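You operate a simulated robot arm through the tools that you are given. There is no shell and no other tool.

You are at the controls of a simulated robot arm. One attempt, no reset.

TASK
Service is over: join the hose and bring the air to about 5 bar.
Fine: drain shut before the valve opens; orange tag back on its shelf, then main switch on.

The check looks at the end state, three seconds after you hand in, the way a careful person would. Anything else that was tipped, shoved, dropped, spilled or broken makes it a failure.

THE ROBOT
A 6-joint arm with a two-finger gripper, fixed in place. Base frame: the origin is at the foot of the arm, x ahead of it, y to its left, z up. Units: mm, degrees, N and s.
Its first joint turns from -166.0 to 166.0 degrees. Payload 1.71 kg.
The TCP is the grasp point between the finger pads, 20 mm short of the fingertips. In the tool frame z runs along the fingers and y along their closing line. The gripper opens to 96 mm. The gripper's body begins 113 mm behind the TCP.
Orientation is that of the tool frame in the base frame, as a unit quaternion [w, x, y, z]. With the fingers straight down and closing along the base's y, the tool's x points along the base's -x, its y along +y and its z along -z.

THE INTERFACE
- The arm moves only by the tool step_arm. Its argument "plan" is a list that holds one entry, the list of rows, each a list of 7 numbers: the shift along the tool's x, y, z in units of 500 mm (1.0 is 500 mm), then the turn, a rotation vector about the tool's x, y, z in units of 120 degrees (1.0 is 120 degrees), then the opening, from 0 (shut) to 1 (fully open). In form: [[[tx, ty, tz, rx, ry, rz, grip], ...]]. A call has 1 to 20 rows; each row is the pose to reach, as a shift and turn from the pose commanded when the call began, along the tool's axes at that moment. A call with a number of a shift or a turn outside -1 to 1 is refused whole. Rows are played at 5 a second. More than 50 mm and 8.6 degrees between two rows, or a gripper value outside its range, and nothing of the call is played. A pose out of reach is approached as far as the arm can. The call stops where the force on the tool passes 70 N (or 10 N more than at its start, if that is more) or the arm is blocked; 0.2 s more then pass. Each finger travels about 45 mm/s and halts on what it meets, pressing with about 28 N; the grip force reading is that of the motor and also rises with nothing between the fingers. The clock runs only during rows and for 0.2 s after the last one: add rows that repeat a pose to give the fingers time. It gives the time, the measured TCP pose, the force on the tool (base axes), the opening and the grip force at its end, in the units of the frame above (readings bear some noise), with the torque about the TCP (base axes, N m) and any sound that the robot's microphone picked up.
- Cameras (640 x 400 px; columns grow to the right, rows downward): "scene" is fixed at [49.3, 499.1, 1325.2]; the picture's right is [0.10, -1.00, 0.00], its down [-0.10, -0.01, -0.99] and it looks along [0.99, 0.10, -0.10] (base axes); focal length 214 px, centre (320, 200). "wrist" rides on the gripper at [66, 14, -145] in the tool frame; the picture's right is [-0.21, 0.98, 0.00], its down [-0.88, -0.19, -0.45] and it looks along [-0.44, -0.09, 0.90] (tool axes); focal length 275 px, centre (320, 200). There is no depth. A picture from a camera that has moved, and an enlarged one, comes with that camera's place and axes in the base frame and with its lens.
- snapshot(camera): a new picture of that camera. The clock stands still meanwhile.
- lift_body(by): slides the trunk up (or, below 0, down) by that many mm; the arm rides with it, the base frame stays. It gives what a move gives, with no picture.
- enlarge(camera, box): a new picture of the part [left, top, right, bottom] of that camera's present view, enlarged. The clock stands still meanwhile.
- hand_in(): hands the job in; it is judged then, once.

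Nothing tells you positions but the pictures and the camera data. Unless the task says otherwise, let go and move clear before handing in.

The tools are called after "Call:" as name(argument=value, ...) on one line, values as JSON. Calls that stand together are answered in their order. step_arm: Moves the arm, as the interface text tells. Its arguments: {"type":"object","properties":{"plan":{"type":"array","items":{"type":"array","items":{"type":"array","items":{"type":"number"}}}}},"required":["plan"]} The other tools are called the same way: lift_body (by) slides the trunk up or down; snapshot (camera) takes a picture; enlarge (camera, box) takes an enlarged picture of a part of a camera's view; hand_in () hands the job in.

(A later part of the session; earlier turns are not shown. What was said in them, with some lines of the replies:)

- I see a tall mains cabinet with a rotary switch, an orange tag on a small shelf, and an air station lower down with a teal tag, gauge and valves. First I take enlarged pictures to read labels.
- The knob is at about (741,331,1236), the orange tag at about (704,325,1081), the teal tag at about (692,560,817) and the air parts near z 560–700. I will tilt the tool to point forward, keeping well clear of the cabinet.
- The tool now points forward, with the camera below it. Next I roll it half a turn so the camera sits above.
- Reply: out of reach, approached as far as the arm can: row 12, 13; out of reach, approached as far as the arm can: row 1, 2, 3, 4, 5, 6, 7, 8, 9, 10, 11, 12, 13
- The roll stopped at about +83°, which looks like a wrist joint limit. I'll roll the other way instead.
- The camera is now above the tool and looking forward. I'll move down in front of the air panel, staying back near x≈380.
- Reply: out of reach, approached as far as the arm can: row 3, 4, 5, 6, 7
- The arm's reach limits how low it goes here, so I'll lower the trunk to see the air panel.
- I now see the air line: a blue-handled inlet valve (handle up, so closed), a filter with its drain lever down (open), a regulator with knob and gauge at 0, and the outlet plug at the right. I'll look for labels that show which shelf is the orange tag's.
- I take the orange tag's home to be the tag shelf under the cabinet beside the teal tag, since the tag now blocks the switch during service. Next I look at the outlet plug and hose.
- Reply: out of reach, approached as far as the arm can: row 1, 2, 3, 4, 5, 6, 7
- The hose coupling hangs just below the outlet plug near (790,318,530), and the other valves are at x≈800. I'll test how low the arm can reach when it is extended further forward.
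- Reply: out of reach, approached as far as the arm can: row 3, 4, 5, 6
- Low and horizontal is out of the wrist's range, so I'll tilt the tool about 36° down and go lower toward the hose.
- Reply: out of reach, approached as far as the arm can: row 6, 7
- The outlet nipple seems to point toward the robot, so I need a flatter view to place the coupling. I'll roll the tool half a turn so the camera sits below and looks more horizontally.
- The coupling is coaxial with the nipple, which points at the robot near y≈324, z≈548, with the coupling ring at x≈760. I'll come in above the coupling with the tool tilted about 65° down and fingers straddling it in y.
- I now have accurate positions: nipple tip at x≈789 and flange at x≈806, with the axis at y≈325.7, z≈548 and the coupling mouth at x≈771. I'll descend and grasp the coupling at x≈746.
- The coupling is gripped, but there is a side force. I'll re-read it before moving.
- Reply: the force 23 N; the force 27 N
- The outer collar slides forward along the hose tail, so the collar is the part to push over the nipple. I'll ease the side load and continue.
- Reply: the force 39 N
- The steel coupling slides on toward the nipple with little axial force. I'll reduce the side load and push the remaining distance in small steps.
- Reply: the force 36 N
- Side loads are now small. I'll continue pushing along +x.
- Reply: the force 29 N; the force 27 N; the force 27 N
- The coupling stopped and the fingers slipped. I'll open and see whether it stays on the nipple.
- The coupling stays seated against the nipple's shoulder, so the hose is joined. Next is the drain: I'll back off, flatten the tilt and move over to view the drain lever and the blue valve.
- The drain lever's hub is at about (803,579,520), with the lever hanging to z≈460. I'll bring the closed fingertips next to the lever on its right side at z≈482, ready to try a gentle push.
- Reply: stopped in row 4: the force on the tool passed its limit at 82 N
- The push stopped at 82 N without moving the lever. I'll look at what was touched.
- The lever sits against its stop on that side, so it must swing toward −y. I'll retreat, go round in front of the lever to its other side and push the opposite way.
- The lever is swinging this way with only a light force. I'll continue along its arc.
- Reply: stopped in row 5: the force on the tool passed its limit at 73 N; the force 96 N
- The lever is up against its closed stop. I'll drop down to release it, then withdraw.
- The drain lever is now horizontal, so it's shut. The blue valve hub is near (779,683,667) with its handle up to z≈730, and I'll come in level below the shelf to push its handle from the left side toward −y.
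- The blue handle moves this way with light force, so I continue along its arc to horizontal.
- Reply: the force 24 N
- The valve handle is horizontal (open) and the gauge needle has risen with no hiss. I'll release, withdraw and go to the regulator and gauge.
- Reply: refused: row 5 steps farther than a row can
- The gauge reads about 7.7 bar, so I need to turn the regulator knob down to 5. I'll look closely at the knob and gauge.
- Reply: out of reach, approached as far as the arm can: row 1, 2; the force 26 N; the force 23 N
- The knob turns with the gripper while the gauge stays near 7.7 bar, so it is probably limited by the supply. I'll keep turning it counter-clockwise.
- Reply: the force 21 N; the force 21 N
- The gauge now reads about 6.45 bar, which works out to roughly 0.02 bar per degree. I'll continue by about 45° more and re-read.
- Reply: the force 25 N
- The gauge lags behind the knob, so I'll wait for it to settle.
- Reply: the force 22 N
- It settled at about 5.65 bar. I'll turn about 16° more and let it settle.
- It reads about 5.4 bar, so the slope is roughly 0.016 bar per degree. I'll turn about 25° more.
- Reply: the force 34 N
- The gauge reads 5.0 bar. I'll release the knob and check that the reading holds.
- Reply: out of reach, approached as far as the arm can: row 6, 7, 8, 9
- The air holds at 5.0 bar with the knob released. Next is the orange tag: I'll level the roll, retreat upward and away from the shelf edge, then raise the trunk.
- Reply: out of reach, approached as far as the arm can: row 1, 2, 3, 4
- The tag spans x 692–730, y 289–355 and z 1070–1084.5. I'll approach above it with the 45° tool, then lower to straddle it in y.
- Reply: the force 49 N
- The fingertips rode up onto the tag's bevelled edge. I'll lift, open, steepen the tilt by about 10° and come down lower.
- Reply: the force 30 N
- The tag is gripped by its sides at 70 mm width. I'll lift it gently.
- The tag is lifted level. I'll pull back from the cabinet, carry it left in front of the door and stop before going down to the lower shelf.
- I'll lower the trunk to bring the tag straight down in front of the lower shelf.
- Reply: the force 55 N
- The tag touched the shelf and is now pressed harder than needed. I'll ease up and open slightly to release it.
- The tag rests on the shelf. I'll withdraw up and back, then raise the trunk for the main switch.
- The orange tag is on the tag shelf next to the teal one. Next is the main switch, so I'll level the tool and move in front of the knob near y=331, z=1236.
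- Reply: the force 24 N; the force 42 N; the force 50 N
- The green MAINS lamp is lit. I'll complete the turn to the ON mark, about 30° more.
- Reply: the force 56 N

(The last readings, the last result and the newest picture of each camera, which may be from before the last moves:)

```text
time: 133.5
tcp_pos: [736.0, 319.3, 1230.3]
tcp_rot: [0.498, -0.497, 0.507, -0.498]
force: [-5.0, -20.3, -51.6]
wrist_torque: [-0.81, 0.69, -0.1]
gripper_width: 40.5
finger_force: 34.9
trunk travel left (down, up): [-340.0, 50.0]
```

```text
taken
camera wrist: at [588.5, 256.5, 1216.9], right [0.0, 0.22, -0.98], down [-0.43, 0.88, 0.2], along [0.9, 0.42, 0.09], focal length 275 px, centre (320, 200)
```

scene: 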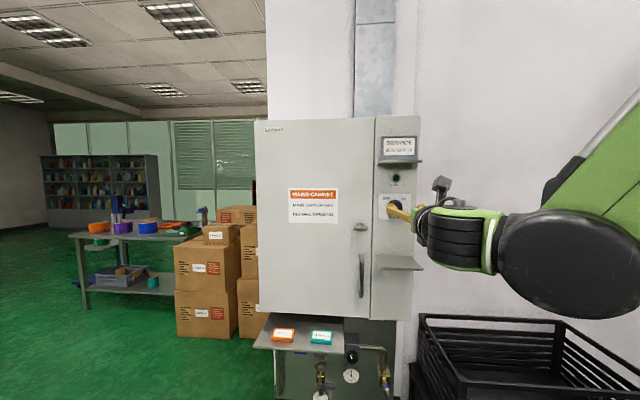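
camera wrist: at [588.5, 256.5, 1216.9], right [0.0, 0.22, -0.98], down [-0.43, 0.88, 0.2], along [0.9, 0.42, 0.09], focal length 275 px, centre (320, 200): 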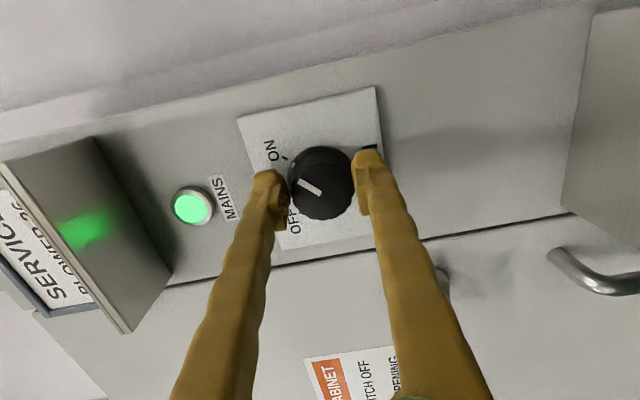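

The pointer is on ON and the lamp is green. I'll release the knob and back away.

Call:
step_arm(plan=[[[0, 0, 0, 0, 0, 0, 0.45], [0, 0, 0, 0, 0, 0, 0.6], [0, 0, 0, 0, 0, 0, 0.75], [0, 0, 0, 0, 0, 0, 0.75], [0, 0, -0.05, 0, 0, 0, 0.75], [0, 0, -0.13, 0, 0, 0, 0.75], [0, 0, -0.21, 0, 0, 0, 0.75], [0, 0, -0.29, 0, 0, 0, 0.75], [0, 0, -0.36, 0, 0, 0, 0.75], [0, 0, -0.36, 0, 0, 0, 0.75]]])

Call:
snapshot(camera="scene")

Call:
snapshot(camera="wrist")

Call:
enlarge(camera="scene", box=[360, 130, 440, 280])

Call:
enlarge(camera="scene", box=[250, 310, 410, 400])

```text
time: 135.7
tcp_pos: [555.0, 322.6, 1231.8]
tcp_rot: [0.499, -0.497, 0.504, -0.5]
force: [0.4, -1.0, -0.1]
wrist_torque: [-0.03, 0.04, 0.01]
gripper_width: 72.0
finger_force: 0.1
trunk travel left (down, up): [-340.0, 50.0]
```

```text
taken
```

scene: 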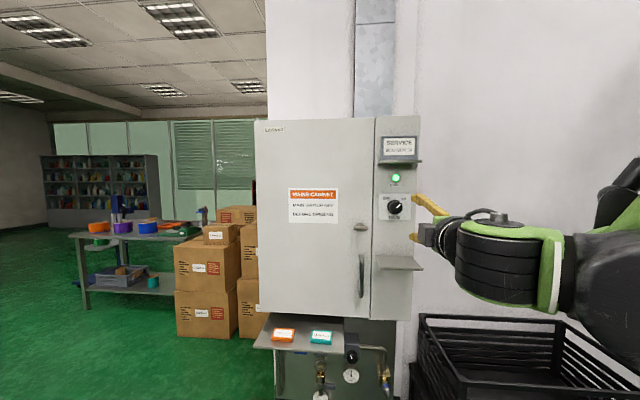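

```text
taken
camera wrist: at [408.1, 259.0, 1218.5], right [0.0, 0.21, -0.98], down [-0.44, 0.88, 0.19], along [0.9, 0.43, 0.09], focal length 275 px, centre (320, 200)
```

wrist: 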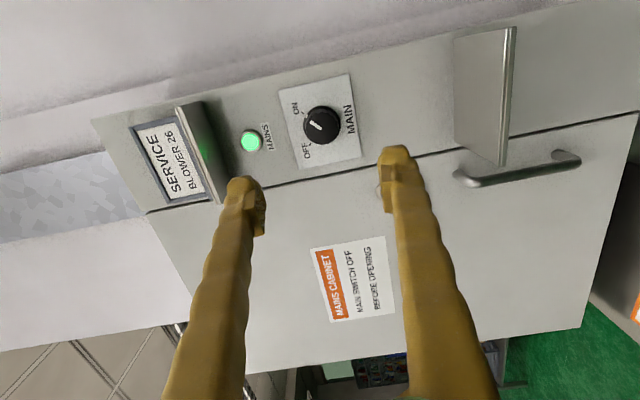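

```text
2.67 times, centred on (400, 205) of scene
camera zoom: at [49.3, 499.1, 1325.2], right [0.1, -1.0, 0.0], down [-0.1, -0.01, -0.99], along [0.99, 0.1, -0.1], focal length 572 px, centre (107, 187)
```

zoom: 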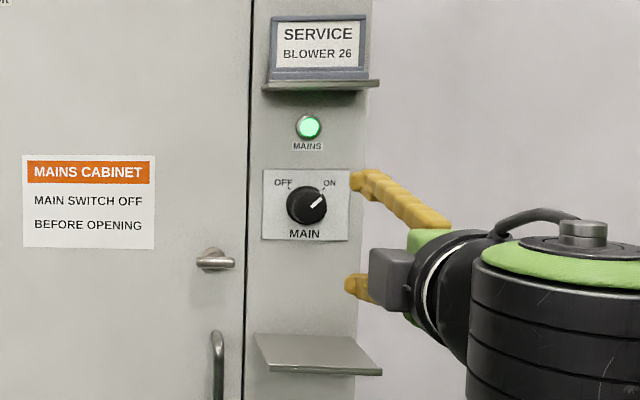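

```text
4.00 times, centred on (330, 355) of scene
camera zoom: at [49.3, 499.1, 1325.2], right [0.1, -1.0, 0.0], down [-0.1, -0.01, -0.99], along [0.99, 0.1, -0.1], focal length 858 px, centre (280, -420)
```

zoom: 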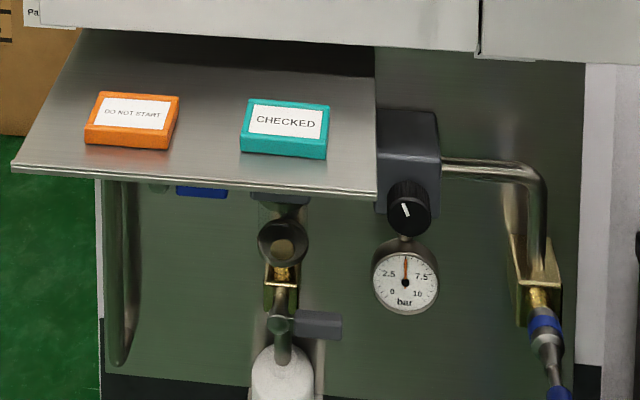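

Everything appears in place. I'll make a last check of the gauge and hose joint.

Call:
enlarge(camera="scene", box=[340, 345, 364, 386])

Call:
enlarge(camera="scene", box=[370, 360, 402, 400])

```text
9.76 times, centred on (352, 366) of scene
camera zoom: at [49.3, 499.1, 1325.2], right [0.1, -1.0, 0.0], down [-0.1, -0.01, -0.99], along [0.99, 0.1, -0.1], focal length 2092 px, centre (8, -1415)
```

zoom: 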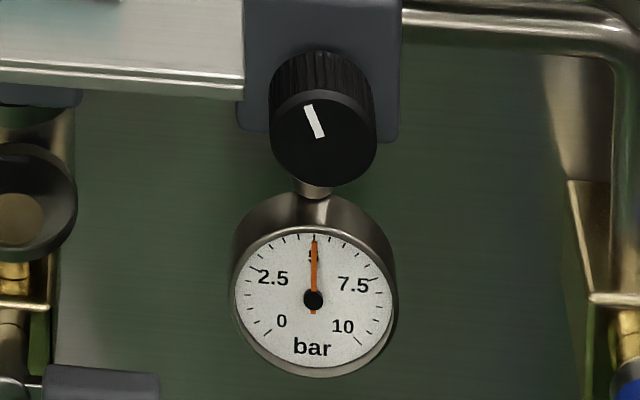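

```text
10.00 times, centred on (386, 380) of scene
camera zoom: at [49.3, 499.1, 1325.2], right [0.1, -1.0, 0.0], down [-0.1, -0.01, -0.99], along [0.99, 0.1, -0.1], focal length 2145 px, centre (-340, -1600)
```

zoom: 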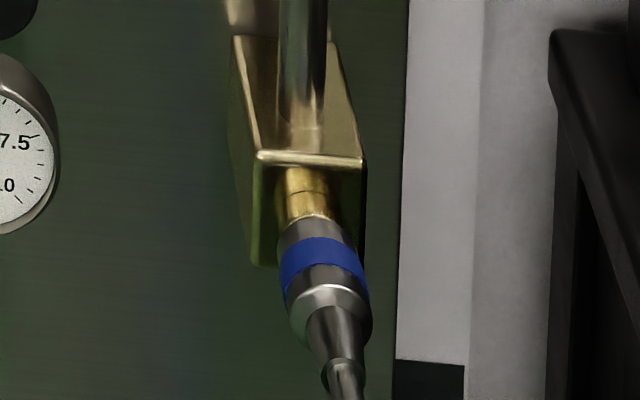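

The hose is seated, the drain is shut and the valve is open. The gauge is steady at 5 bar, the orange tag is on its shelf and the main switch is ON with the lamp lit. The gripper is clear, so I'm handing in.

Call:
hand_in()

```text
The job is handed in.
```

I finished every step and handed the job in, but the result hasn't come back. Which shelf the orange tag belongs on was my judgement.

- **Hose:** the coupling is pushed fully onto the outlet nipple. It stayed on under pressure, and the gauge showed no drop.
- **Drain and valve:** I shut the drain first, then opened the blue inlet valve.
- **Air pressure:** it came up at about 7.7 bar when the valve opened. I turned the regulator down, and it was steady at 5.0 bar at the last check.
- **Orange tag:** I moved it from the small shelf by the main switch to the wide shelf under the cabinet, next to the teal tag. No label says which shelf is the orange tag's. I chose the wide one because a "DO NOT START" tag by the switch marks service in progress.
- **Main switch:** I turned it on after moving the tag. The pointer is at ON and the green MAINS lamp is lit.

Two contacts were harder than intended. While closing the drain I first pushed its lever the wrong way (82 N), then pressed it against its closed stop (about 92 N). The fingers also rode up onto the orange tag on the first try at picking it up. I saw nothing tipped, displaced or damaged afterwards.
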